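You operate a simulated robot arm through the tools that you are given. There is no shell and no other tool. Be economical: measure what you need, move in short steps, check, and stop when the job is done.

You run a simulated two-armed robot. Do the job below in one go: nothing can be reset, and whatever is moved stays where it is left.

TASK
Put the travel mug on the wooden coaster. Then open the tall cupboard door, take the teal travel bottle and leave it on the second shelf from the bottom of the tall cupboard and shut the door again. Keep to this order. Set down upright: travel mug, teal travel bottle.
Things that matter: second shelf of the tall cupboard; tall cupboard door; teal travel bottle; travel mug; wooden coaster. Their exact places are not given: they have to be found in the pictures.

Only the result counts: the job must be done as asked and must still hold three seconds after the hand-in. Knocking over, shifting, dropping, spilling or breaking anything else fails it.

THE ROBOT
Two 7-joint arms with fingered hands on one trunk, on a base that drives. Base frame: it is fixed to the floor where the robot stands at the start and does not move with it; the origin is under the middle of the robot, x ahead of it, y to its left, z up; the surface under the hand at the start is at about z = 760. Readings come in mm, degrees, newtons and seconds.
The left shoulder is at the start at [70, 142, 1064], the right one opposite. With the tool pointing down near the work surface each hand reaches from about 420 to 800 mm from the robot's upright axis, wherever it stands, measured 20 degrees to its own side. Places, roughly: second shelf of the tall cupboard (57x24 cm) [-1440, 280, 500]; tall cupboard door [-1300, 300, 1000]. Payload 3.6 kg a hand.
The TCP of each hand is the grasp point between the finger pads, 25 mm short of the fingertips. In the tool frame z runs along the fingers and y along their closing line. The gripper opens to 88 mm. The gripper's body begins 29 mm behind the TCP. The gripper is a hand of 5 fingers: y runs from the thumb to the fingers, the wrist lies at [-13, -97, -162] in the tool frame.
Orientation is that of the tool frame in the base frame, as [roll, pitch, yaw] about the fixed x, y, z axes, in that order (R = Rz(yaw) Ry(pitch) Rx(roll)). With the fingers straight down and the wrist toward the robot, the tool's x, y and z point along [0, 1, 0], [1, 0, 0] and [0, 0, -1] of the base frame.

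THE INTERFACE
- The arms move only by the tool move_arm. It takes "left_increments", "right_increments" or both (then of equal length, played together; a hand with none holds still); each is a list of rows, each an object of numbers (a shift or turn left out is 0): "dx", "dy", "dz": the shift along the base's x, y, z in m; "ax", "ay", "az": the turn, a rotation vector about the base's x, y, z in degrees. In form: [{"dx": .., "dy": .., "dz": .., "ax": .., "ay": .., "az": ..}, ...]. A call has 1 to 12 rows; each row shifts and turns the commanded pose from where the row before left it. Rows are played at 5 a second. More than 50 mm and 8.6 degrees between two rows, and nothing of the call is played. Where a pose cannot be reached the arm comes as near as it can. A force on the tool above 40 N (or 10 N above the force at the start of the call, whichever is more), or a blocked arm, ends the call early, and 0.2 s more pass. In this call time passes only in rows, and 0.2 s behind the last. It gives the time, the measured TCP pose, the force on the tool (base axes), the opening and the grip force at its end, in the units of the frame above (readings bear some noise), with the torque about the TCP (base axes, N m) and any sound that the robot's microphone picked up.
- Cameras (640 x 400 px; columns grow to the right, rows downward): "scene" is now at [112.6, 3, 1253]; the picture's right is [-0.07, -1.00, 0.00], its down [-0.93, 0.06, -0.36] and it looks along [0.36, -0.03, -0.93] (base axes); focal length 214 px, centre (320, 200). "left" rides on the left gripper at [-59, -79, -105] in its tool frame; the picture's right is [-0.73, -0.32, 0.61], its down [0.62, -0.68, 0.38] and it looks along [0.29, 0.66, 0.70] (tool axes); focal length 234 px, centre (320, 200). "right" rides on the right gripper at [59, -79, -105] in its tool frame; the picture's right is [-0.73, 0.32, -0.61], its down [-0.62, -0.68, 0.38] and it looks along [-0.29, 0.66, 0.70] (tool axes); focal length 234 px, centre (320, 200).
- capture(camera): a new picture of that camera. The clock stands still meanwhile.
- raise_lower(by): slides the trunk up (or, below 0, down) by that many mm; the arms and the scene camera ride with it, the base frame stays. It gives what a move gives, with no picture.
- drive_base(legs): drives the robot by 1 to 6 legs, each [ahead, left, turn to the left] in mm, mm and degrees, along the robot's own axes; the way and the turn of a leg run together, so that a leg with both is an arc; at most 1500 mm and 180 degrees a leg. The arms and the cameras ride along, it lands a little off, and it stops where it bumps. It gives what a move gives.
- curl_fingers(index, middle, ring, little, thumb_bend, thumb_turn, hand): sets how far each is bent, from 0 (flat) to 100 (curled in); at 30 the hand is open as for a grip, at 70 the pads meet at the TCP. One left out holds its place. A second passes; each finger stops where it meets its share of the squeeze, and holds until it gets a number again. It is the only way to open and close the hand. It gives what a move gives, with no picture; readings hold the bend of each and the force on index, middle, ring, little, thumb and palm. thumb_turn goes from beside the hand (0) to across from the fingers (100), as for a grip.
- head_to(pan, tilt): turns the head with the scene camera to pan (to the left, within 86 degrees either way) and tilt (down, from -29 to 69), counted from straight ahead of the robot. It gives what a move gives.
- point_at(camera, pixels): for up to 12 pixels [column, row] of the newest picture of that camera ("zoom" is the newest enlarged one), the place [x, y, z] in the base frame of the surface seen there, good to about 2 mm, but the place of the scene camera against the robot may be out by one fixed shift of up to 12 mm in any direction. The clock stands still meanwhile.
- inspect(camera, box): a new picture of the part [left, top, right, bottom] of that camera's present view, enlarged. The clock stands still meanwhile.
- close_job(): hands the job in; it is judged then, once.

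Go step by step. Measure first, check grasps and placings, and put right what went wrong. The budget is 110 turns and 88 pictures, counting those below and the enlarged ones. Unless the task says otherwise, let go and move clear before handing in, and close with one line.

The tools are called by a JSON object that holds its "api" and its "payload". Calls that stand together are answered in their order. move_arm: Moves the arms, as the interface text tells. Its arguments: {"type":"object","properties":{"left_increments":{"type":"array"},"right_increments":{"type":"array"}},"required":[]} The other tools are called the same way: raise_lower (by) slides the trunk up or down; curl_fingers (index, middle, ring, little, thumb_bend, thumb_turn, hand) moves the fingers one by one; drive_base (legs) drives the base; head_to (pan, tilt) turns the head that bears the scene camera; capture (camera) takes a picture; point_at (camera, pixels) gives the place of the surface under pixels of a picture; inspect (camera, box) takes an enlarged picture of a part of a camera's view; close_job () hands the job in.

At the start:

```text
clock: 0.0
left_tool_pos: [382.9, 417.9, 1114.7]
left_tool_rot: [179.8, 0.0, 90.1]
left_contact_force: [0.7, -0.6, 0.1]
left_wrist_torque: [0.0, 0.0, 0.01]
left_gripper_width: 87.7
left_gripper_force: 0.0
left_shape: jaw
left_bend: [30.0, 30.0, 30.0, 30.0, 30.0, 98.0]
left_finger forces: [0.0, 0.0, 0.0, 0.1, 0.0, 0.1]
right_tool_pos: [464.6, 84.3, 1028.7]
right_tool_rot: [180.0, 0.0, 90.1]
right_contact_force: [-0.2, -0.1, -0.2]
right_wrist_torque: [-0.02, -0.02, -0.01]
right_gripper_width: 87.9
right_gripper_force: 0.1
right_shape: jaw
right_bend: [30.0, 30.0, 30.0, 30.0, 30.0, 98.0]
right_finger forces: [0.0, 0.0, 0.0, 0.0, 0.0, 0.1]
trunk travel left (down, up): [-600.0, 340.0]
robot x, y, heading: [-3.0, 3.3, 0.3]
head pan, tilt: [-4.0, 68.8]
```

scene: 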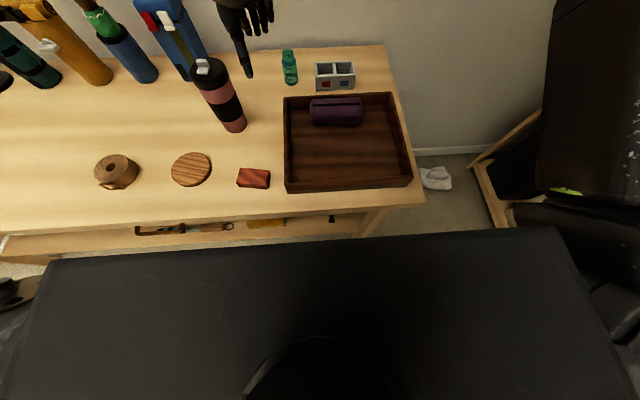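
right: 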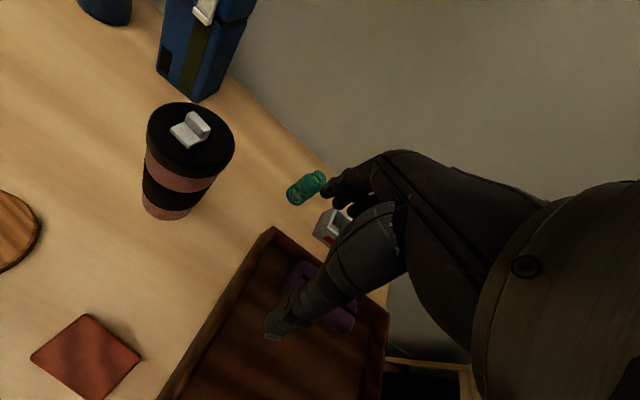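
left: 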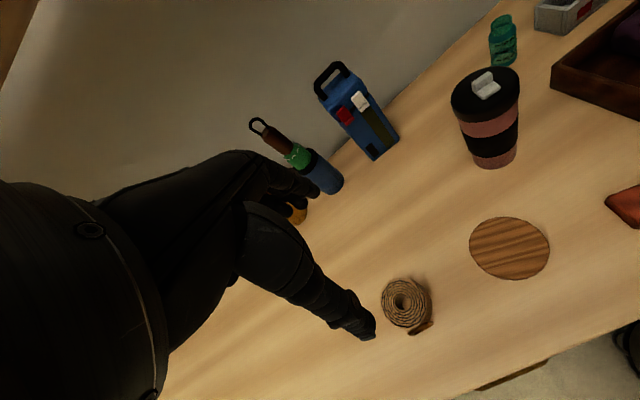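

The travel mug stands at about (220,95) and the coaster at (191,169) in the scene picture. I'll measure those and look left for the teal bottle.

{"api": "point_at", "payload": {"camera": "scene", "pixels": [[191, 169], [172, 169], [210, 167], [190, 153], [192, 186], [210, 75], [235, 128], [290, 67], [205, 68], [116, 170], [253, 178], [300, 180]]}}

{"api": "head_to", "payload": {"pan": 25, "tilt": 40}}

{"api": "capture", "payload": {"camera": "scene"}}

```text
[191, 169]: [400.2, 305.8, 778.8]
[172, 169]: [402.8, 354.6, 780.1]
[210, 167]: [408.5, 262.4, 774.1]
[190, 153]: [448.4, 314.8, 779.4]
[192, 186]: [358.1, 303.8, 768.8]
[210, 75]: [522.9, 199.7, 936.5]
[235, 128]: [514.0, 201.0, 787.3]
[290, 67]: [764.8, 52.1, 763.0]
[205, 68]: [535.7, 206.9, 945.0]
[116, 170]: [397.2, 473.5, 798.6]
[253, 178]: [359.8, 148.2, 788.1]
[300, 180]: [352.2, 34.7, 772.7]
```

```text
clock: 0.9
left_tool_pos: [382.4, 419.9, 1115.5]
left_tool_rot: [179.9, 0.0, 90.1]
left_contact_force: [-0.2, 0.0, 0.4]
left_wrist_torque: [0.05, 0.04, -0.02]
left_gripper_width: 87.6
left_gripper_force: 0.0
left_shape: jaw
left_bend: [30.0, 30.0, 30.0, 30.0, 30.0, 98.0]
left_finger forces: [0.0, 0.0, 0.0, 0.1, 0.1, 0.1]
right_tool_pos: [465.3, 84.6, 1029.3]
right_tool_rot: [180.0, 0.1, 90.0]
right_contact_force: [0.5, 0.0, 0.5]
right_wrist_torque: [-0.02, 0.01, 0.02]
right_gripper_width: 87.4
right_gripper_force: 0.1
right_shape: jaw
right_bend: [30.0, 30.0, 30.0, 30.0, 30.0, 98.0]
right_finger forces: [0.0, 0.0, 0.1, 0.0, 0.1, 0.1]
trunk travel left (down, up): [-600.0, 340.0]
robot x, y, heading: [-3.2, -1.2, -0.2]
head pan, tilt: [25.0, 40.0]
```

```text
84 pictures are left
```

scene: 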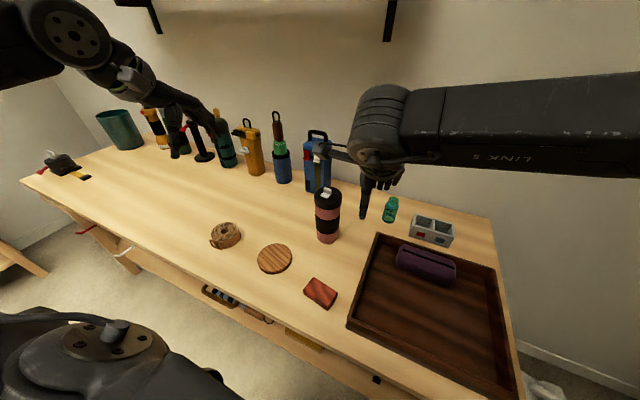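

A small teal vessel stands at (390,209) and a dark-teal tall one at (225,145). I'll enlarge both.

{"api": "inspect", "payload": {"camera": "scene", "box": [90, 90, 350, 250]}}

{"api": "inspect", "payload": {"camera": "scene", "box": [290, 170, 470, 282]}}

```text
2.46 times, centred on (220, 170) of scene
```

zoom: 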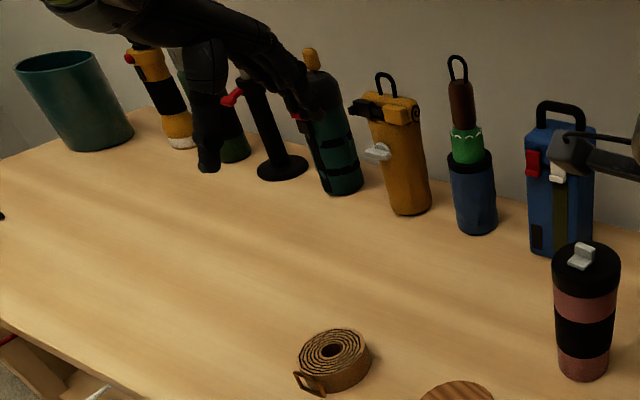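

```text
3.56 times, centred on (380, 226) of scene
```

zoom: 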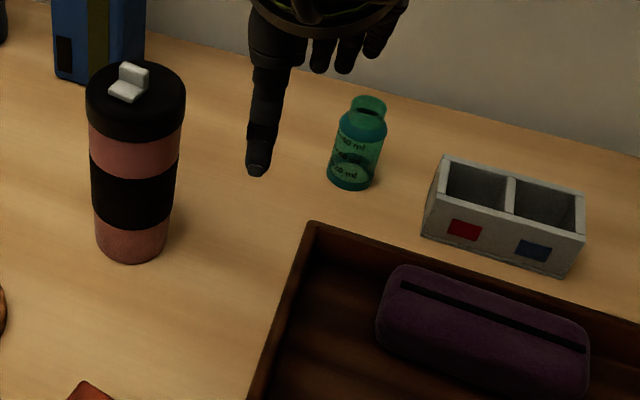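

The small bottle with ml marks looks like the travel bottle. I'll measure the mug and coaster in the hand pictures and compare with the scene.

{"api": "point_at", "payload": {"camera": "left", "pixels": [[510, 248], [470, 246], [549, 250], [513, 217], [506, 279], [452, 97], [520, 95], [493, 120], [495, 160], [465, 110], [560, 200], [490, 85]]}}

{"api": "point_at", "payload": {"camera": "right", "pixels": [[190, 152], [148, 145], [234, 150], [170, 110], [190, 128], [168, 214], [300, 195], [320, 182], [100, 250], [85, 355], [230, 260], [270, 230]]}}

{"api": "point_at", "payload": {"camera": "zoom", "pixels": [[355, 165], [368, 118], [345, 187], [135, 90], [135, 250], [230, 250], [320, 225], [440, 200], [510, 195], [365, 100]]}}

```text
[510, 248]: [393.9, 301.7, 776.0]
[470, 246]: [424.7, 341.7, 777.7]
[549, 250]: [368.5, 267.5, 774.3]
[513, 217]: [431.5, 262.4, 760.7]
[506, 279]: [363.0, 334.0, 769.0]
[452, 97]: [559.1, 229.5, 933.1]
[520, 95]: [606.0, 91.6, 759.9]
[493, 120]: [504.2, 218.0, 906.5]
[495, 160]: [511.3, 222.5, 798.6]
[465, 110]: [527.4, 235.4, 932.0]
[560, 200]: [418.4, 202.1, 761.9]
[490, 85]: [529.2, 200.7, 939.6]
```

```text
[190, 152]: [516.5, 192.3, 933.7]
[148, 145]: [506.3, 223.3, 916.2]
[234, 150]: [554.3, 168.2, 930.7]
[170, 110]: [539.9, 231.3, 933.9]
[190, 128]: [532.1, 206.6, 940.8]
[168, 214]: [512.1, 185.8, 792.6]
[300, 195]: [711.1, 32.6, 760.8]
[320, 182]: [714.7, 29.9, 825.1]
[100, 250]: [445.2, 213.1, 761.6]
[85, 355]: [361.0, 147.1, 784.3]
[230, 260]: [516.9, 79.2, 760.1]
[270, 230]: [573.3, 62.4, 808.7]
```

```text
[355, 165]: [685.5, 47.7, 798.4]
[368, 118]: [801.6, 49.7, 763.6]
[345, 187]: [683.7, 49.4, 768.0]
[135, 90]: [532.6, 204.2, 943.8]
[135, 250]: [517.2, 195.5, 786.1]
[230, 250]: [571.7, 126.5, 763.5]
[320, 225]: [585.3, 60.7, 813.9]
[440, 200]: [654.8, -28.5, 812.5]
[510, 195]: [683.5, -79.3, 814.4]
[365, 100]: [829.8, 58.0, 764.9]
```

Mug axis is about (534,202), lid top z≈934; coaster centre is about (398,305), top ≈776. I'll move the right arm out of the way and bring the left hand above the mug.

{"api": "move_arm", "payload": {"left_increments": [{"dx": 0.0253, "dy": -0.0363, "dz": -0.01}, {"dx": 0.0253, "dy": -0.0363, "dz": -0.01}, {"dx": 0.0253, "dy": -0.0363, "dz": -0.01}, {"dx": 0.0253, "dy": -0.0363, "dz": -0.01}, {"dx": 0.0253, "dy": -0.0363, "dz": -0.01}, {"dx": 0.0253, "dy": -0.0363, "dz": -0.01}], "right_increments": [{"dy": -0.045, "dx": -0.01}, {"dy": -0.045, "dx": -0.01}, {"dy": -0.045, "dx": -0.01}, {"dy": -0.045, "dx": -0.01}, {"dy": -0.045, "dx": -0.01}, {"dy": -0.045}]}}

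{"api": "capture", "payload": {"camera": "left"}}

{"api": "capture", "payload": {"camera": "scene"}}

```text
clock: 2.3
left_tool_pos: [535.4, 197.3, 1054.1]
left_tool_rot: [-179.9, -0.2, 90.1]
left_contact_force: [1.0, 0.1, 0.6]
left_wrist_torque: [0.03, -0.02, 0.02]
left_gripper_width: 87.7
left_gripper_force: 0.2
left_shape: jaw
left_bend: [30.0, 30.0, 30.0, 30.0, 30.0, 98.0]
left_finger forces: [0.0, 0.0, 0.0, 0.0, 0.1, 0.0]
right_tool_pos: [416.6, -190.1, 1027.0]
right_tool_rot: [-179.9, -0.1, 90.0]
right_contact_force: [0.4, -0.7, -0.4]
right_wrist_torque: [0.01, -0.01, -0.01]
right_gripper_width: 87.7
right_gripper_force: 0.1
right_shape: jaw
right_bend: [30.0, 30.0, 30.0, 30.0, 30.0, 98.0]
right_finger forces: [0.1, 0.1, 0.1, 0.0, 0.0, 0.0]
trunk travel left (down, up): [-600.0, 340.0]
robot x, y, heading: [-3.4, -2.1, -0.1]
head pan, tilt: [25.0, 40.0]
```

```text
81 pictures are left
```

left: 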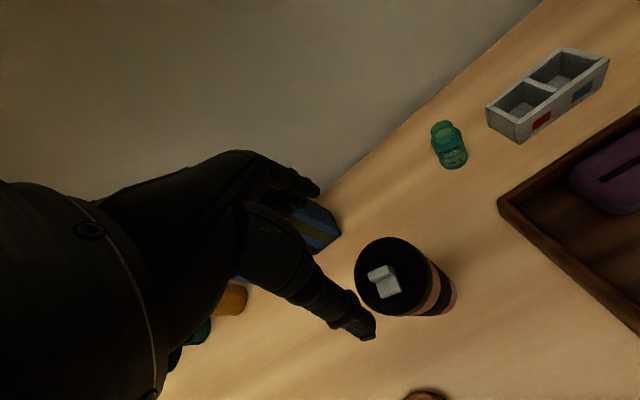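

```text
80 pictures are left
```

scene: 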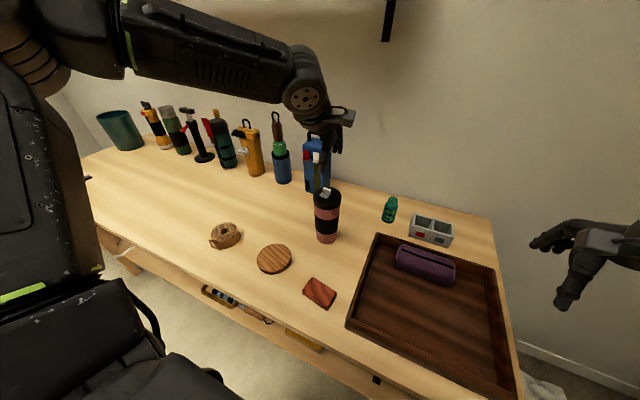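

From this pose the lid shows at about (390,277) in the left picture. I'll measure its rim and take an enlarged look at the far-left vessels.

{"api": "point_at", "payload": {"camera": "left", "pixels": [[358, 265], [424, 285], [385, 242], [395, 312], [410, 255], [365, 295], [383, 270], [378, 275], [392, 290], [447, 150], [440, 127], [455, 165]]}}

{"api": "inspect", "payload": {"camera": "scene", "box": [90, 90, 300, 221]}}

```text
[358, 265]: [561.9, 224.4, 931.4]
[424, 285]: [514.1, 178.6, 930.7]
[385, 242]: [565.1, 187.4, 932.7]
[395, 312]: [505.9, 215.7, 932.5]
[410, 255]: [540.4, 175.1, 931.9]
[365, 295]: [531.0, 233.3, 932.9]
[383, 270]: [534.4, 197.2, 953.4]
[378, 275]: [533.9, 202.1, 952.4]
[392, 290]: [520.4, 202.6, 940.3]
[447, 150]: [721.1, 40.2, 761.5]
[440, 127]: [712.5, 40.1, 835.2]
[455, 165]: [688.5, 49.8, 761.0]
```

```text
3.05 times, centred on (195, 156) of scene
```

zoom: 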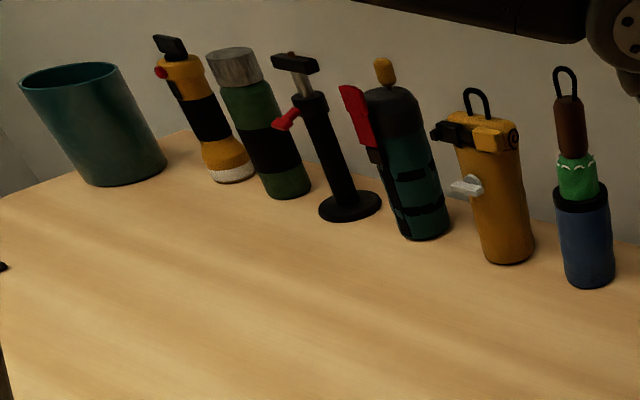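

The lid rim gives a centre of (537,202), about 67 mm across, with the tab top at 953. I'll go down to z≈930.

{"api": "move_arm", "payload": {"left_increments": [{"dx": 0.0016, "dy": 0.0045, "dz": -0.04}, {"dz": -0.04}, {"dz": -0.03}, {"dz": -0.013}]}}

{"api": "capture", "payload": {"camera": "left"}}

```text
clock: 3.3
left_tool_pos: [535.8, 206.4, 932.3]
left_tool_rot: [179.9, 0.1, 90.1]
left_contact_force: [0.6, 1.2, 2.3]
left_wrist_torque: [0.01, -0.1, 0.02]
left_gripper_width: 88.1
left_gripper_force: 0.0
left_shape: jaw
left_bend: [29.0, 30.0, 30.0, 30.0, 30.0, 98.0]
left_finger forces: [1.5, 0.1, 0.0, 0.0, 0.1, 0.1]
right_tool_pos: [416.5, -188.2, 1028.1]
right_tool_rot: [-179.9, 0.0, 90.0]
right_contact_force: [-1.2, -0.1, 0.1]
right_wrist_torque: [0.04, -0.01, -0.02]
right_gripper_width: 87.6
right_gripper_force: 0.0
right_shape: jaw
right_bend: [30.0, 30.0, 30.0, 30.0, 30.0, 98.0]
right_finger forces: [0.0, 0.0, 0.0, 0.0, 0.0, 0.0]
trunk travel left (down, up): [-600.0, 340.0]
robot x, y, heading: [1.5, 0.1, 0.1]
head pan, tilt: [25.0, 40.0]
```

```text
78 pictures are left
```

left: 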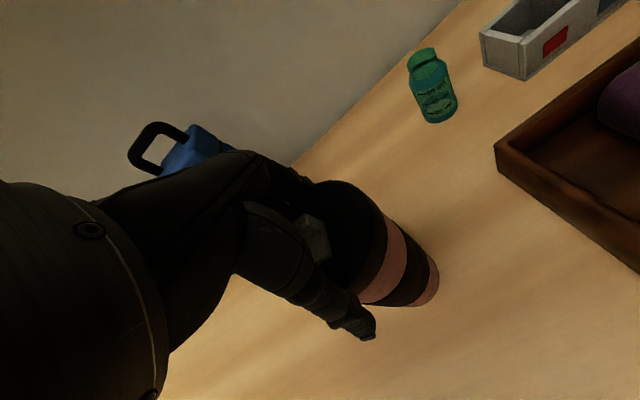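

The index finger reports a 1.5 N touch. I'll measure how near the blue box and the lid are to it.

{"api": "point_at", "payload": {"camera": "left", "pixels": [[190, 150], [215, 140], [160, 130], [320, 195], [340, 183], [375, 210], [345, 250], [318, 240], [375, 265], [300, 190], [270, 175]]}}

{"api": "inspect", "payload": {"camera": "scene", "box": [260, 100, 420, 260]}}

```text
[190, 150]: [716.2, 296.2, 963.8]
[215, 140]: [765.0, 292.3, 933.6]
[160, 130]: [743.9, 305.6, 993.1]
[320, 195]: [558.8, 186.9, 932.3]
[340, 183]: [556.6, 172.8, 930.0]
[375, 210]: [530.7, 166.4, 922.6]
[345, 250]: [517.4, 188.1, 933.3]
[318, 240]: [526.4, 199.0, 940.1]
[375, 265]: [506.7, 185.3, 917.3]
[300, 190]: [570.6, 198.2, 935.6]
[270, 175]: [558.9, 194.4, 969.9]
```

```text
2.50 times, centred on (340, 180) of scene
```

zoom: 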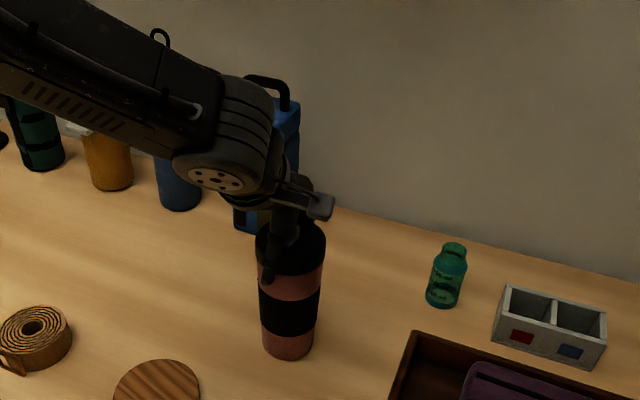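

The mug hasn't moved and the blue box is far away, so the index finger is only grazing the lid. I'll nudge by a few mm and settle a bit lower.

{"api": "move_arm", "payload": {"left_increments": [{"dz": 0.01}, {"dx": 0.004, "dy": -0.004}, {"dz": -0.007}, {"dz": -0.006}]}}

```text
clock: 4.3
left_tool_pos: [540.4, 201.8, 928.4]
left_tool_rot: [179.9, 0.0, 90.1]
left_contact_force: [-0.6, 0.6, 0.9]
left_wrist_torque: [-0.02, 0.01, 0.01]
left_gripper_width: 88.1
left_gripper_force: 0.0
left_shape: jaw
left_bend: [30.0, 30.0, 30.0, 30.0, 30.0, 98.0]
left_finger forces: [0.0, 0.0, 0.0, 0.1, 0.7, 0.0]
right_tool_pos: [415.4, -186.7, 1027.6]
right_tool_rot: [-180.0, 0.0, 90.1]
right_contact_force: [-0.4, 0.0, 0.1]
right_wrist_torque: [0.01, 0.03, -0.02]
right_gripper_width: 87.8
right_gripper_force: 0.1
right_shape: jaw
right_bend: [30.0, 30.0, 30.0, 30.0, 30.0, 98.0]
right_finger forces: [0.0, 0.0, 0.0, 0.0, 0.0, 0.0]
trunk travel left (down, up): [-600.0, 340.0]
robot x, y, heading: [1.9, 2.1, 0.0]
head pan, tilt: [25.0, 40.0]
```

The touch has cleared apart from 0.7 N on the thumb. I'll close all fingers round the lid.

{"api": "curl_fingers", "payload": {"hand": "left", "index": 65, "middle": 65, "ring": 65, "little": 65, "thumb_bend": 65}}

```text
clock: 5.3
left_tool_pos: [539.5, 201.3, 928.7]
left_tool_rot: [179.9, 0.0, 90.1]
left_contact_force: [1.2, 0.4, 3.4]
left_wrist_torque: [0.08, -0.29, -0.02]
left_gripper_width: 69.0
left_gripper_force: 26.5
left_shape: fingers
left_bend: [34.0, 44.0, 49.0, 64.0, 44.0, 93.0]
left_finger forces: [10.6, 7.1, 6.0, 0.8, 27.9, 0.1]
right_tool_pos: [415.8, -186.5, 1030.1]
right_tool_rot: [180.0, 0.1, 89.9]
right_contact_force: [0.2, 0.1, 0.1]
right_wrist_torque: [0.02, 0.01, 0.01]
right_gripper_width: 87.5
right_gripper_force: 0.1
right_shape: jaw
right_bend: [30.0, 30.0, 30.0, 30.0, 30.0, 98.0]
right_finger forces: [0.1, 0.0, 0.1, 0.0, 0.0, 0.0]
trunk travel left (down, up): [-600.0, 340.0]
robot x, y, heading: [-0.5, -2.5, 0.1]
head pan, tilt: [25.0, 40.0]
```

The grip holds at about 27 N over index, middle, ring and thumb. I'll lift 40 mm and check.

{"api": "move_arm", "payload": {"left_increments": [{"dz": 0.01}, {"dz": 0.015}, {"dz": 0.02}]}}

{"api": "capture", "payload": {"camera": "left"}}

{"api": "inspect", "payload": {"camera": "scene", "box": [220, 130, 420, 290]}}

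```text
clock: 6.1
left_tool_pos: [541.1, 201.2, 973.4]
left_tool_rot: [-180.0, 0.0, 90.1]
left_contact_force: [0.3, -0.5, -2.7]
left_wrist_torque: [0.01, -0.01, 0.02]
left_gripper_width: 69.1
left_gripper_force: 25.0
left_shape: fingers
left_bend: [34.0, 44.0, 49.0, 64.0, 44.0, 93.0]
left_finger forces: [10.1, 7.0, 6.2, 0.7, 27.2, 0.1]
right_tool_pos: [416.3, -187.5, 1029.1]
right_tool_rot: [-179.8, 0.0, 90.0]
right_contact_force: [0.1, 0.0, 0.0]
right_wrist_torque: [-0.03, 0.01, 0.0]
right_gripper_width: 87.6
right_gripper_force: 0.1
right_shape: jaw
right_bend: [30.0, 30.0, 30.0, 30.0, 30.0, 98.0]
right_finger forces: [0.0, 0.0, 0.0, 0.0, 0.0, 0.0]
trunk travel left (down, up): [-600.0, 340.0]
robot x, y, heading: [1.0, 0.5, -0.2]
head pan, tilt: [25.0, 40.0]
```

```text
76 pictures are left
```

left: 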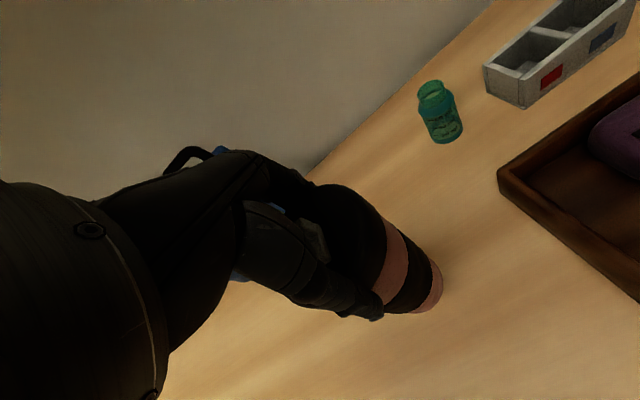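

```text
2.50 times, centred on (320, 210) of scene
```

zoom: 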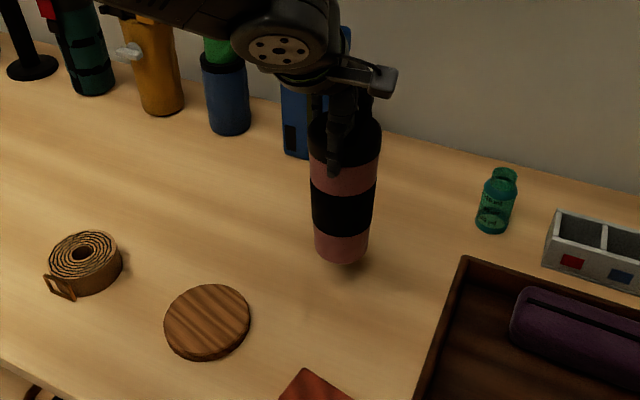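

The mug is lifted. I'll carry it over to above the coaster (−139, +103 mm) and check alignment.

{"api": "move_arm", "payload": {"left_increments": [{"dx": -0.025, "dy": 0.0185}, {"dx": -0.0285, "dy": 0.0211}, {"dx": -0.0285, "dy": 0.0211}, {"dx": -0.0285, "dy": 0.0211}, {"dx": -0.0285, "dy": 0.0212}, {}]}}

{"api": "inspect", "payload": {"camera": "scene", "box": [180, 150, 380, 310]}}

{"api": "capture", "payload": {"camera": "left"}}

{"api": "capture", "payload": {"camera": "right"}}

```text
clock: 7.5
left_tool_pos: [400.7, 303.2, 972.1]
left_tool_rot: [179.9, -0.1, 90.0]
left_contact_force: [0.6, -0.4, -2.5]
left_wrist_torque: [0.02, 0.03, 0.02]
left_gripper_width: 68.3
left_gripper_force: 25.5
left_shape: fingers
left_bend: [34.0, 44.0, 49.0, 64.0, 45.0, 93.0]
left_finger forces: [10.2, 7.3, 6.3, 0.7, 26.8, 0.0]
right_tool_pos: [417.7, -186.3, 1027.3]
right_tool_rot: [-179.8, 0.0, 89.9]
right_contact_force: [-0.3, -0.1, -0.3]
right_wrist_torque: [0.0, 0.02, 0.02]
right_gripper_width: 88.1
right_gripper_force: 0.1
right_shape: jaw
right_bend: [30.0, 30.0, 30.0, 30.0, 30.0, 98.0]
right_finger forces: [0.0, 0.0, 0.1, 0.1, 0.0, 0.1]
trunk travel left (down, up): [-600.0, 340.0]
robot x, y, heading: [3.5, -0.0, 0.2]
head pan, tilt: [25.0, 40.0]
```

```text
2.50 times, centred on (280, 230) of scene
```

zoom: 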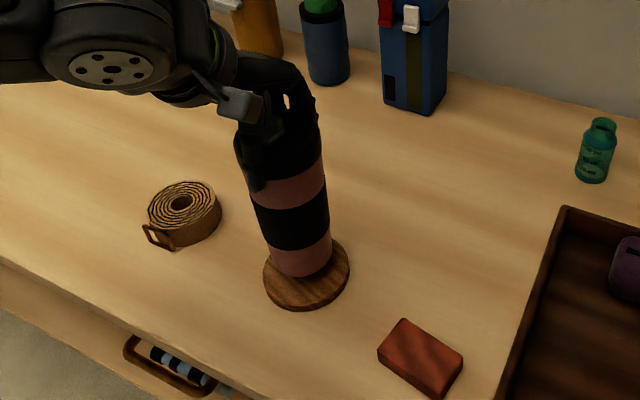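

```text
73 pictures are left
```

left: 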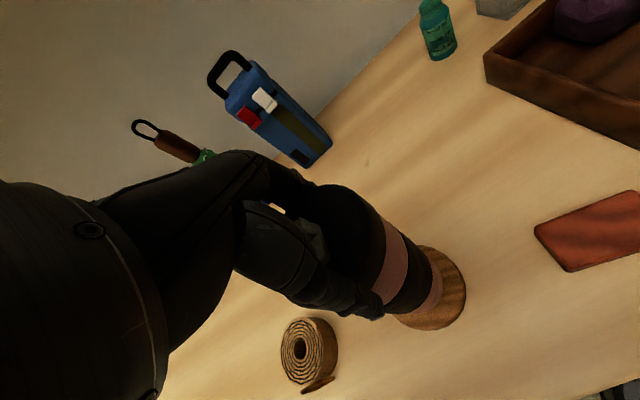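

```text
72 pictures are left
```

right: 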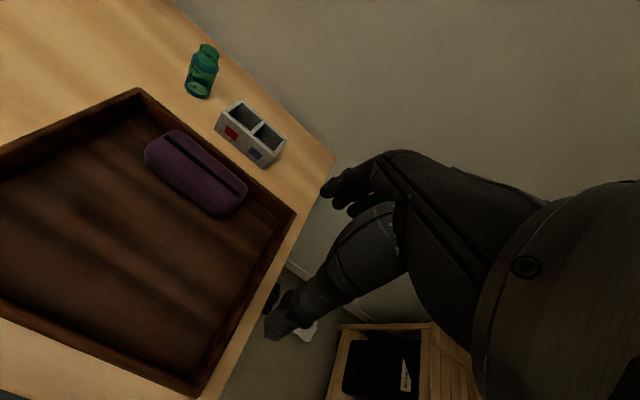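

I'll measure the coaster's edge and the mug's lower edge to check alignment.

{"api": "point_at", "payload": {"camera": "zoom", "pixels": [[267, 280], [347, 260], [300, 302], [320, 296], [280, 295], [303, 272], [274, 258], [329, 250], [343, 245], [340, 285]]}}

{"api": "point_at", "payload": {"camera": "left", "pixels": [[462, 285], [440, 255], [420, 322], [445, 320], [455, 270], [437, 280], [420, 308], [410, 310], [436, 270]]}}

```text
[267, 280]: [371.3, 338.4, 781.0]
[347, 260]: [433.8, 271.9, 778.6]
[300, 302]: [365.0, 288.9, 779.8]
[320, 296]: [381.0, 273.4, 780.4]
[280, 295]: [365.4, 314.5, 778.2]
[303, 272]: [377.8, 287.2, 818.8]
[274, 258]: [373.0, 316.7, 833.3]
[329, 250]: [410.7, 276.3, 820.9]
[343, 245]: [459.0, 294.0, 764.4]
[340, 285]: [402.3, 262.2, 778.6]
```

```text
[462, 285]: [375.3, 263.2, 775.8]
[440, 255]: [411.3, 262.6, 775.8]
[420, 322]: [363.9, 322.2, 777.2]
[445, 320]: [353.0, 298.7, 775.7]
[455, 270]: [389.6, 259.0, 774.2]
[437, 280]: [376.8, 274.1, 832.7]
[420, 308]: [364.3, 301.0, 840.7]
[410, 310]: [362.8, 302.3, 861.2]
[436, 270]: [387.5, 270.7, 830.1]
```

Coaster centre is (397,304) and the mug axis is about (398,302), so it's well aligned. I'll lower about 28 mm.

{"api": "move_arm", "payload": {"left_increments": [{"dy": 0.002, "dz": -0.012}, {"dz": -0.01}, {"dz": -0.003}, {"dz": -0.002}, {"dz": -0.0015}]}}

```text
clock: 8.7
left_tool_pos: [401.8, 307.1, 945.3]
left_tool_rot: [179.9, -0.2, 90.0]
left_contact_force: [-1.5, 0.1, 1.8]
left_wrist_torque: [0.01, 0.01, 0.01]
left_gripper_width: 68.9
left_gripper_force: 26.4
left_shape: fingers
left_bend: [34.0, 44.0, 49.0, 64.0, 45.0, 93.0]
left_finger forces: [10.3, 6.9, 6.5, 0.8, 27.4, 0.1]
right_tool_pos: [415.3, -186.8, 1028.6]
right_tool_rot: [180.0, 0.0, 90.0]
right_contact_force: [0.8, 0.6, 0.2]
right_wrist_torque: [0.0, 0.04, 0.02]
right_gripper_width: 87.6
right_gripper_force: 0.0
right_shape: jaw
right_bend: [30.0, 30.0, 30.0, 30.0, 30.0, 98.0]
right_finger forces: [0.1, 0.0, 0.0, 0.1, 0.1, 0.0]
trunk travel left (down, up): [-600.0, 340.0]
robot x, y, heading: [4.0, 1.9, 0.1]
head pan, tilt: [25.0, 40.0]
```

The force went from −2.6 to +1.8 N, so the mug is standing on the coaster. I'll open the hand and look.

{"api": "curl_fingers", "payload": {"hand": "left", "index": 30, "middle": 30, "ring": 30, "little": 30, "thumb_bend": 30}}

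{"api": "inspect", "payload": {"camera": "scene", "box": [180, 150, 380, 310]}}

```text
clock: 9.7
left_tool_pos: [399.9, 307.9, 945.1]
left_tool_rot: [179.9, -0.1, 90.1]
left_contact_force: [-1.1, -0.6, 0.5]
left_wrist_torque: [0.0, 0.0, 0.0]
left_gripper_width: 85.3
left_gripper_force: 0.3
left_shape: fingers
left_bend: [30.0, 30.0, 30.0, 30.0, 30.0, 97.0]
left_finger forces: [0.0, 0.1, 0.1, 0.0, 0.5, 0.0]
right_tool_pos: [416.5, -185.9, 1028.4]
right_tool_rot: [-180.0, -0.1, 89.9]
right_contact_force: [0.3, 0.1, 0.9]
right_wrist_torque: [-0.01, -0.01, -0.02]
right_gripper_width: 87.8
right_gripper_force: 0.0
right_shape: jaw
right_bend: [30.0, 30.0, 30.0, 30.0, 30.0, 98.0]
right_finger forces: [0.0, 0.1, 0.1, 0.1, 0.0, 0.1]
trunk travel left (down, up): [-600.0, 340.0]
robot x, y, heading: [3.5, -4.8, 0.3]
head pan, tilt: [25.0, 40.0]
```

```text
2.50 times, centred on (280, 230) of scene
```

zoom: 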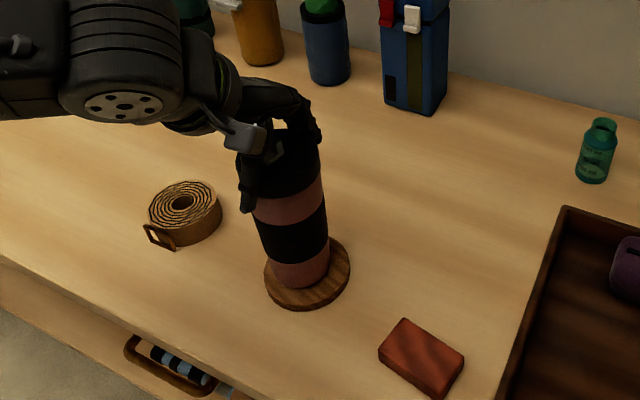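

The mug stands on the coaster, with a light thumb touch of 0.5 N. I'll shift 4 mm toward the robot and rise straight up.

{"api": "move_arm", "payload": {"left_increments": [{"dx": -0.004, "dz": 0.003}, {"dz": 0.02}, {"dz": 0.04}, {"dz": 0.045}, {"dz": 0.045}]}}

{"api": "capture", "payload": {"camera": "scene"}}

{"api": "capture", "payload": {"camera": "left"}}

```text
clock: 10.9
left_tool_pos: [396.3, 307.4, 1097.4]
left_tool_rot: [179.9, -0.1, 90.0]
left_contact_force: [0.3, 0.5, 0.7]
left_wrist_torque: [-0.01, 0.01, 0.0]
left_gripper_width: 85.0
left_gripper_force: 0.2
left_shape: fingers
left_bend: [30.0, 30.0, 30.0, 30.0, 30.0, 97.0]
left_finger forces: [0.0, 0.0, 0.0, 0.0, 0.0, 0.0]
right_tool_pos: [416.8, -187.5, 1027.3]
right_tool_rot: [180.0, 0.0, 89.9]
right_contact_force: [-0.3, 0.3, 0.0]
right_wrist_torque: [0.0, -0.01, -0.03]
right_gripper_width: 88.3
right_gripper_force: 0.2
right_shape: jaw
right_bend: [30.0, 30.0, 30.0, 30.0, 30.0, 98.0]
right_finger forces: [0.0, 0.1, 0.0, 0.0, 0.0, 0.1]
trunk travel left (down, up): [-600.0, 340.0]
robot x, y, heading: [-2.6, 3.9, 0.1]
head pan, tilt: [25.0, 40.0]
```

```text
70 pictures are left
```

scene: 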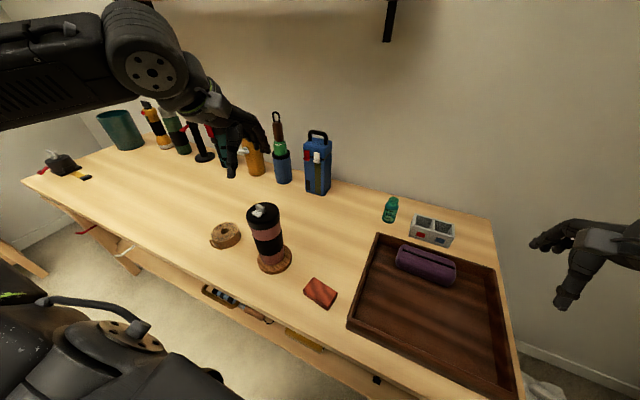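

```text
69 pictures are left
```

left: 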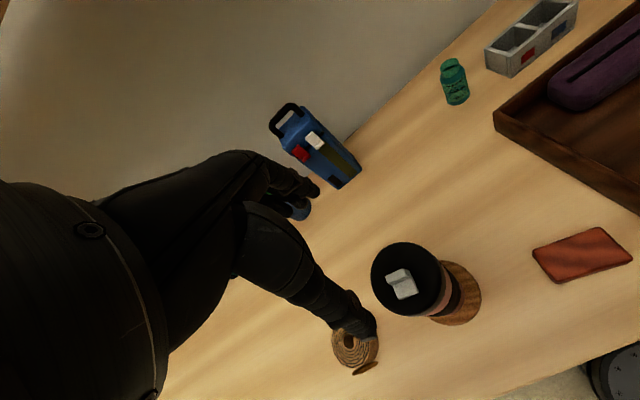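

The mug stands upright on the coaster and the hand is clear. Next I'll look around to either side before driving to the cupboard behind me.

{"api": "head_to", "payload": {"pan": 86, "tilt": 25}}

{"api": "capture", "payload": {"camera": "scene"}}

{"api": "head_to", "payload": {"pan": -86, "tilt": 25}}

{"api": "capture", "payload": {"camera": "scene"}}

```text
clock: 12.2
left_tool_pos: [397.3, 308.9, 1095.8]
left_tool_rot: [179.9, 0.0, 90.1]
left_contact_force: [0.3, 0.0, -0.2]
left_wrist_torque: [-0.02, -0.02, 0.0]
left_gripper_width: 85.0
left_gripper_force: 0.1
left_shape: fingers
left_bend: [30.0, 30.0, 30.0, 30.0, 30.0, 97.0]
left_finger forces: [0.1, 0.0, 0.0, 0.1, 0.0, 0.1]
right_tool_pos: [415.8, -186.4, 1028.3]
right_tool_rot: [-179.9, 0.1, 89.9]
right_contact_force: [-0.7, 0.2, 1.2]
right_wrist_torque: [0.01, 0.01, 0.0]
right_gripper_width: 87.7
right_gripper_force: 0.0
right_shape: jaw
right_bend: [30.0, 30.0, 30.0, 30.0, 30.0, 98.0]
right_finger forces: [0.0, 0.1, 0.0, 0.0, 0.1, 0.0]
trunk travel left (down, up): [-600.0, 340.0]
robot x, y, heading: [0.7, -0.0, -0.1]
head pan, tilt: [85.9, 25.0]
```

```text
68 pictures are left
```

scene: 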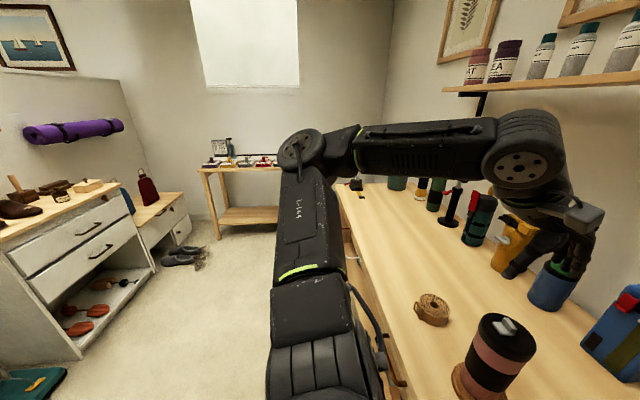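

```text
clock: 14.8
left_tool_pos: [396.9, 307.5, 1096.5]
left_tool_rot: [179.9, 0.0, 90.1]
left_contact_force: [0.9, 0.5, 1.1]
left_wrist_torque: [-0.01, 0.02, 0.0]
left_gripper_width: 84.9
left_gripper_force: 0.1
left_shape: fingers
left_bend: [30.0, 30.0, 30.0, 30.0, 30.0, 97.0]
left_finger forces: [0.1, 0.1, 0.0, 0.0, 0.0, 0.0]
right_tool_pos: [415.5, -186.7, 1028.0]
right_tool_rot: [-179.9, 0.1, 89.9]
right_contact_force: [0.4, 0.1, -0.2]
right_wrist_torque: [0.01, -0.01, 0.01]
right_gripper_width: 87.5
right_gripper_force: 0.0
right_shape: jaw
right_bend: [30.0, 30.0, 30.0, 30.0, 30.0, 98.0]
right_finger forces: [0.0, 0.0, 0.0, 0.1, 0.0, 0.0]
trunk travel left (down, up): [-600.0, 340.0]
robot x, y, heading: [0.3, -0.7, -0.0]
head pan, tilt: [-85.9, 25.0]
```

```text
67 pictures are left
```

scene: 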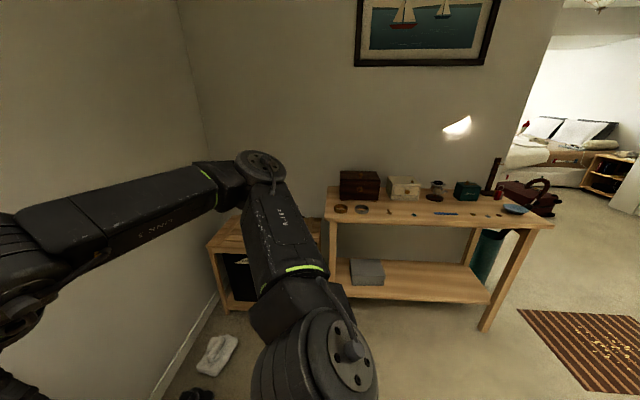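

There's a side table to my right with free floor on the left. I'll measure the nearby obstacles before turning.

{"api": "point_at", "payload": {"camera": "scene", "pixels": [[326, 215], [548, 225], [484, 325], [330, 300], [215, 250], [560, 345], [600, 180]]}}

{"api": "drive_base", "payload": {"legs": [[-350, 0, 0]]}}

{"api": "head_to", "payload": {"pan": 86, "tilt": 25}}

{"api": "capture", "payload": {"camera": "scene"}}

```text
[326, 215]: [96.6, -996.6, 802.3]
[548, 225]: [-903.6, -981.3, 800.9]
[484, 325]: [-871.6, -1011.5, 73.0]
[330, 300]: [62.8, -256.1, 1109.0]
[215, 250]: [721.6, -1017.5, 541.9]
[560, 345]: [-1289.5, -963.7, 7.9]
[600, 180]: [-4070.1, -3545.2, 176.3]
```

```text
clock: 17.1
left_tool_pos: [49.3, 306.1, 1095.3]
left_tool_rot: [179.9, 0.0, 89.6]
left_contact_force: [0.2, -0.3, -0.1]
left_wrist_torque: [-0.01, -0.04, -0.02]
left_gripper_width: 84.7
left_gripper_force: 0.0
left_shape: fingers
left_bend: [30.0, 30.0, 30.0, 30.0, 30.0, 97.0]
left_finger forces: [0.0, 0.1, 0.1, 0.0, 0.1, 0.1]
right_tool_pos: [64.1, -188.4, 1029.3]
right_tool_rot: [-180.0, 0.0, 89.6]
right_contact_force: [0.7, -0.5, -0.5]
right_wrist_torque: [0.0, 0.01, 0.01]
right_gripper_width: 87.8
right_gripper_force: 0.1
right_shape: jaw
right_bend: [30.0, 30.0, 30.0, 30.0, 30.0, 98.0]
right_finger forces: [0.0, 0.0, 0.0, 0.1, 0.0, 0.0]
trunk travel left (down, up): [-600.0, 340.0]
robot x, y, heading: [-351.6, -1.3, -0.1]
head pan, tilt: [-85.9, 25.0]
```

```text
clock: 19.7
left_tool_pos: [48.9, 307.0, 1095.3]
left_tool_rot: [179.9, 0.0, 89.6]
left_contact_force: [-0.4, -0.2, -0.4]
left_wrist_torque: [-0.02, 0.0, 0.01]
left_gripper_width: 85.0
left_gripper_force: 0.0
left_shape: fingers
left_bend: [30.0, 30.0, 30.0, 30.0, 30.0, 97.0]
left_finger forces: [0.0, 0.0, 0.0, 0.2, 0.0, 0.1]
right_tool_pos: [63.4, -187.0, 1028.1]
right_tool_rot: [-180.0, 0.0, 89.5]
right_contact_force: [0.0, -0.9, 0.6]
right_wrist_torque: [0.0, 0.01, -0.03]
right_gripper_width: 87.5
right_gripper_force: 0.1
right_shape: jaw
right_bend: [30.0, 30.0, 30.0, 30.0, 30.0, 98.0]
right_finger forces: [0.0, 0.0, 0.0, 0.0, 0.0, 0.0]
trunk travel left (down, up): [-600.0, 340.0]
robot x, y, heading: [-347.9, 0.4, -0.6]
head pan, tilt: [85.9, 25.0]
```

```text
66 pictures are left
```

scene: 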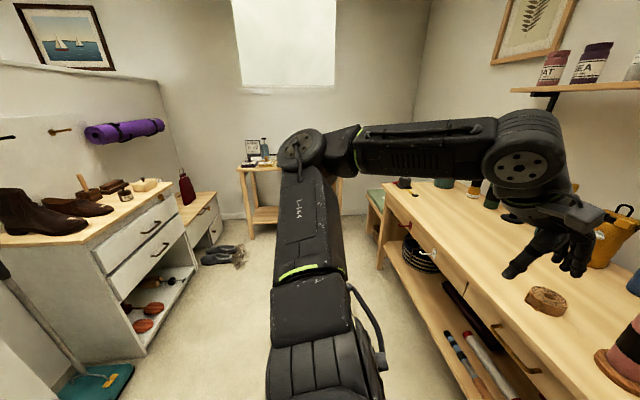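

Space is clear enough. I'll turn left 90° in place and look at the cupboard.

{"api": "drive_base", "payload": {"legs": [[0, 0, 90]]}}

{"api": "head_to", "payload": {"pan": 75, "tilt": 25}}

{"api": "capture", "payload": {"camera": "scene"}}

```text
clock: 24.0
left_tool_pos: [-661.5, 395.3, 1096.4]
left_tool_rot: [179.9, 0.0, -179.4]
left_contact_force: [0.5, -0.1, 0.0]
left_wrist_torque: [0.03, -0.02, -0.01]
left_gripper_width: 85.0
left_gripper_force: 0.2
left_shape: fingers
left_bend: [30.0, 30.0, 30.0, 30.0, 30.0, 97.0]
left_finger forces: [0.0, 0.1, 0.0, 0.1, 0.1, 0.0]
right_tool_pos: [-166.8, 418.7, 1027.7]
right_tool_rot: [180.0, 0.0, -179.5]
right_contact_force: [-0.6, 1.1, 0.8]
right_wrist_torque: [0.02, -0.01, -0.01]
right_gripper_width: 87.6
right_gripper_force: 0.0
right_shape: jaw
right_bend: [30.0, 30.0, 30.0, 30.0, 30.0, 98.0]
right_finger forces: [0.1, 0.0, 0.0, 0.1, 0.1, 0.0]
trunk travel left (down, up): [-600.0, 340.0]
robot x, y, heading: [-349.0, -0.2, 90.6]
head pan, tilt: [85.9, 25.0]
```

```text
clock: 24.7
left_tool_pos: [-661.2, 396.6, 1095.5]
left_tool_rot: [179.9, 0.0, -179.4]
left_contact_force: [0.3, 0.2, -0.5]
left_wrist_torque: [0.0, -0.03, 0.0]
left_gripper_width: 84.9
left_gripper_force: 0.1
left_shape: fingers
left_bend: [30.0, 30.0, 30.0, 30.0, 30.0, 97.0]
left_finger forces: [0.1, 0.0, 0.0, 0.1, 0.0, 0.0]
right_tool_pos: [-167.9, 419.8, 1027.5]
right_tool_rot: [179.9, 0.0, -179.5]
right_contact_force: [0.0, -0.2, 0.0]
right_wrist_torque: [0.0, 0.02, 0.0]
right_gripper_width: 87.8
right_gripper_force: 0.0
right_shape: jaw
right_bend: [30.0, 30.0, 30.0, 30.0, 30.0, 98.0]
right_finger forces: [0.1, 0.0, 0.0, 0.0, 0.1, 0.0]
trunk travel left (down, up): [-600.0, 340.0]
robot x, y, heading: [-349.6, 3.8, 90.7]
head pan, tilt: [75.0, 25.0]
```

```text
65 pictures are left
```

scene: 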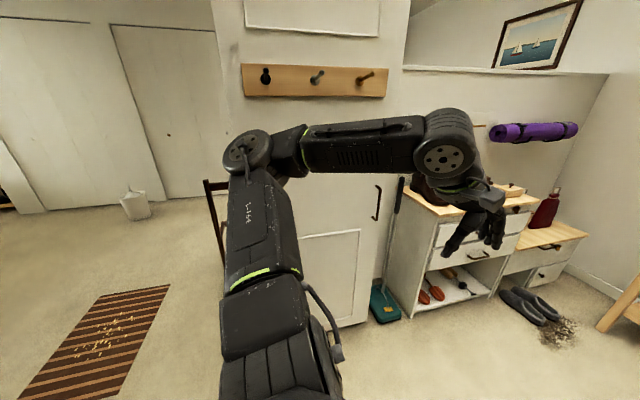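

The cupboard shows a handle at (378,203), on the dresser side. I'll measure it and the surroundings.

{"api": "point_at", "payload": {"camera": "scene", "pixels": [[378, 203], [378, 188], [376, 218], [365, 240], [392, 210], [340, 250], [210, 190], [415, 200], [225, 120], [330, 80], [365, 320], [215, 250]]}}

{"api": "drive_base", "payload": {"legs": [[0, 0, 90]]}}

{"api": "head_to", "payload": {"pan": -10, "tilt": 25}}

{"api": "capture", "payload": {"camera": "scene"}}

```text
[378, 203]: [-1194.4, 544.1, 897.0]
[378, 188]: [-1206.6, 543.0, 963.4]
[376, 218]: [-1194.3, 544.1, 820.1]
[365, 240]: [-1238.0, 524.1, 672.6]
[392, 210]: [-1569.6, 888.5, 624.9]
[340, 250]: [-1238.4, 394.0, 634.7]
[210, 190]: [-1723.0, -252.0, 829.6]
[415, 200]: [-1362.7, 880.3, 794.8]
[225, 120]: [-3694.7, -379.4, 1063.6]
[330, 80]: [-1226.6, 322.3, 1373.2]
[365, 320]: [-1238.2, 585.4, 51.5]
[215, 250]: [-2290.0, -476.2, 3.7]
```

```text
clock: 28.9
left_tool_pos: [-749.9, -301.7, 1096.3]
left_tool_rot: [180.0, 0.0, -90.6]
left_contact_force: [-0.6, 0.2, -0.5]
left_wrist_torque: [0.02, -0.01, 0.03]
left_gripper_width: 85.1
left_gripper_force: 0.0
left_shape: fingers
left_bend: [30.0, 30.0, 30.0, 30.0, 30.0, 97.0]
left_finger forces: [0.1, 0.0, 0.0, 0.1, 0.0, 0.0]
right_tool_pos: [-763.6, 191.0, 1029.0]
right_tool_rot: [-179.9, 0.0, -90.6]
right_contact_force: [-0.2, -0.9, -0.5]
right_wrist_torque: [-0.01, 0.01, 0.02]
right_gripper_width: 87.8
right_gripper_force: 0.0
right_shape: jaw
right_bend: [30.0, 30.0, 30.0, 30.0, 30.0, 98.0]
right_finger forces: [0.0, 0.1, 0.0, 0.0, 0.0, 0.0]
trunk travel left (down, up): [-600.0, 340.0]
robot x, y, heading: [-347.2, -3.3, 179.5]
head pan, tilt: [75.0, 25.0]
```

```text
clock: 30.5
left_tool_pos: [-750.7, -303.0, 1095.0]
left_tool_rot: [179.9, 0.0, -90.5]
left_contact_force: [0.2, -0.3, -0.9]
left_wrist_torque: [0.01, 0.01, 0.01]
left_gripper_width: 84.9
left_gripper_force: 0.1
left_shape: fingers
left_bend: [30.0, 30.0, 30.0, 30.0, 30.0, 97.0]
left_finger forces: [0.0, 0.1, 0.0, 0.0, 0.1, 0.0]
right_tool_pos: [-764.3, 192.3, 1028.2]
right_tool_rot: [-180.0, 0.0, -90.6]
right_contact_force: [0.9, 0.0, 0.2]
right_wrist_torque: [-0.02, -0.01, 0.02]
right_gripper_width: 87.6
right_gripper_force: 0.1
right_shape: jaw
right_bend: [30.0, 30.0, 30.0, 30.0, 30.0, 98.0]
right_finger forces: [0.0, 0.0, 0.0, 0.0, 0.1, 0.1]
trunk travel left (down, up): [-600.0, 340.0]
robot x, y, heading: [-350.4, -0.3, 179.5]
head pan, tilt: [-10.0, 25.0]
```

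```text
64 pictures are left
```

scene: 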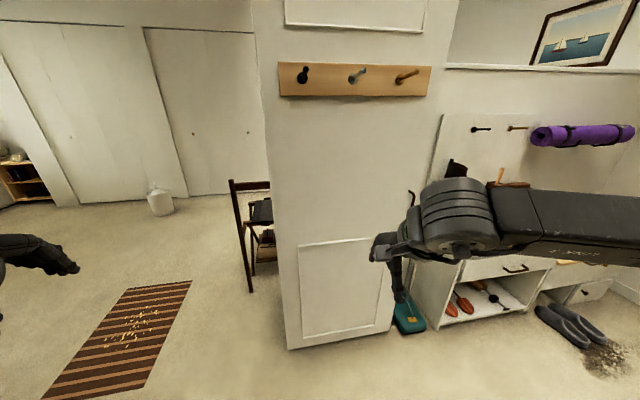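

Door face is at x≈−1238, spanning y≈0–590; the handle is a vertical bar at (≈−1194, 544), z 820–963, hinged on the low-y side. I'll drive to about (−530, 284) and start turning the right hand to point forward.

{"api": "drive_base", "payload": {"legs": [[180, -287, 0.5]]}}

{"api": "move_arm", "payload": {"right_increments": [{"ax": -4.6188, "ay": 4.6188, "az": -4.6188}, {"ax": -4.6188, "ay": 4.6188, "az": -4.6188}, {"ax": -4.6188, "ay": 4.6188, "az": -4.6188}, {"ax": -4.6188, "ay": 4.6188, "az": -4.6188}, {"ax": -4.6188, "ay": 4.6188, "az": -4.6188}, {"ax": -4.6188, "ay": 4.6188, "az": -4.6188}, {"ax": -4.6188, "ay": 4.6188, "az": -4.6188}, {"ax": -4.6188, "ay": 4.6188, "az": -4.6188}, {"ax": -4.6188, "ay": 4.6188, "az": -4.6188}, {"ax": -4.6188, "ay": 4.6188, "az": -4.6188}]}}

{"api": "capture", "payload": {"camera": "scene"}}

{"api": "capture", "payload": {"camera": "right"}}

```text
clock: 32.7
left_tool_pos: [-921.2, -23.5, 1095.8]
left_tool_rot: [179.8, 0.0, -90.0]
left_contact_force: [-0.5, 0.3, 0.2]
left_wrist_torque: [-0.01, 0.0, 0.01]
left_gripper_width: 85.0
left_gripper_force: 0.0
left_shape: fingers
left_bend: [30.0, 30.0, 30.0, 30.0, 30.0, 97.0]
left_finger forces: [0.0, 0.0, 0.1, 0.0, 0.0, 0.0]
right_tool_pos: [-940.0, 471.8, 1028.6]
right_tool_rot: [-180.0, 0.0, -90.1]
right_contact_force: [0.0, 0.7, 0.0]
right_wrist_torque: [0.02, -0.02, 0.02]
right_gripper_width: 87.5
right_gripper_force: 0.1
right_shape: jaw
right_bend: [30.0, 30.0, 30.0, 30.0, 30.0, 98.0]
right_finger forces: [0.0, 0.0, 0.0, 0.0, 0.1, 0.0]
trunk travel left (down, up): [-600.0, 340.0]
robot x, y, heading: [-523.4, 284.5, 179.9]
head pan, tilt: [-10.0, 25.0]
```

```text
clock: 34.9
left_tool_pos: [-920.4, -24.2, 1095.8]
left_tool_rot: [179.9, 0.0, -89.9]
left_contact_force: [0.1, 0.4, 0.5]
left_wrist_torque: [0.0, -0.01, 0.0]
left_gripper_width: 85.1
left_gripper_force: 0.1
left_shape: fingers
left_bend: [30.0, 30.0, 30.0, 30.0, 30.0, 97.0]
left_finger forces: [0.0, 0.0, 0.1, 0.0, 0.1, 0.1]
right_tool_pos: [-1005.8, 460.3, 1077.2]
right_tool_rot: [147.6, -57.5, -123.6]
right_contact_force: [1.2, 0.7, -0.1]
right_wrist_torque: [0.01, -0.04, 0.02]
right_gripper_width: 87.7
right_gripper_force: 0.1
right_shape: jaw
right_bend: [30.0, 30.0, 30.0, 30.0, 30.0, 98.0]
right_finger forces: [0.0, 0.1, 0.1, 0.0, 0.0, 0.1]
right hand out of reach, approached as far as the arm can: row 3, 4, 5, 6, 7, 8, 9, 10
trunk travel left (down, up): [-600.0, 340.0]
robot x, y, heading: [-525.0, 284.2, 180.0]
head pan, tilt: [-10.0, 25.0]
```

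```text
63 pictures are left
```

scene: 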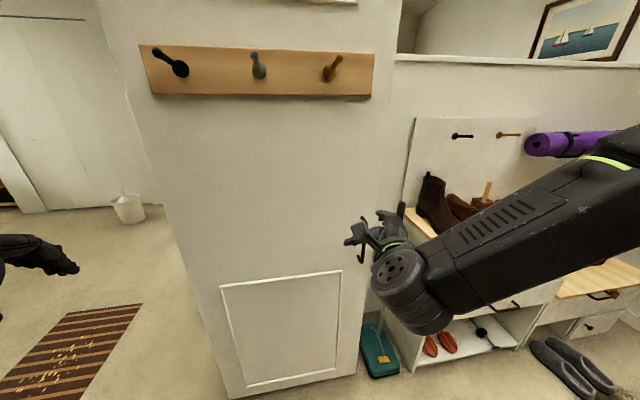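

```text
62 pictures are left
```

right: 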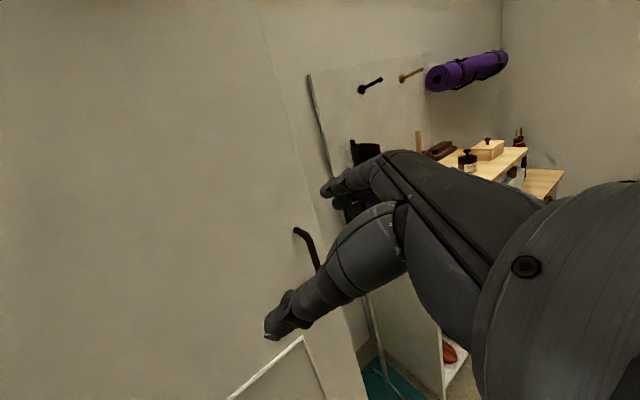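

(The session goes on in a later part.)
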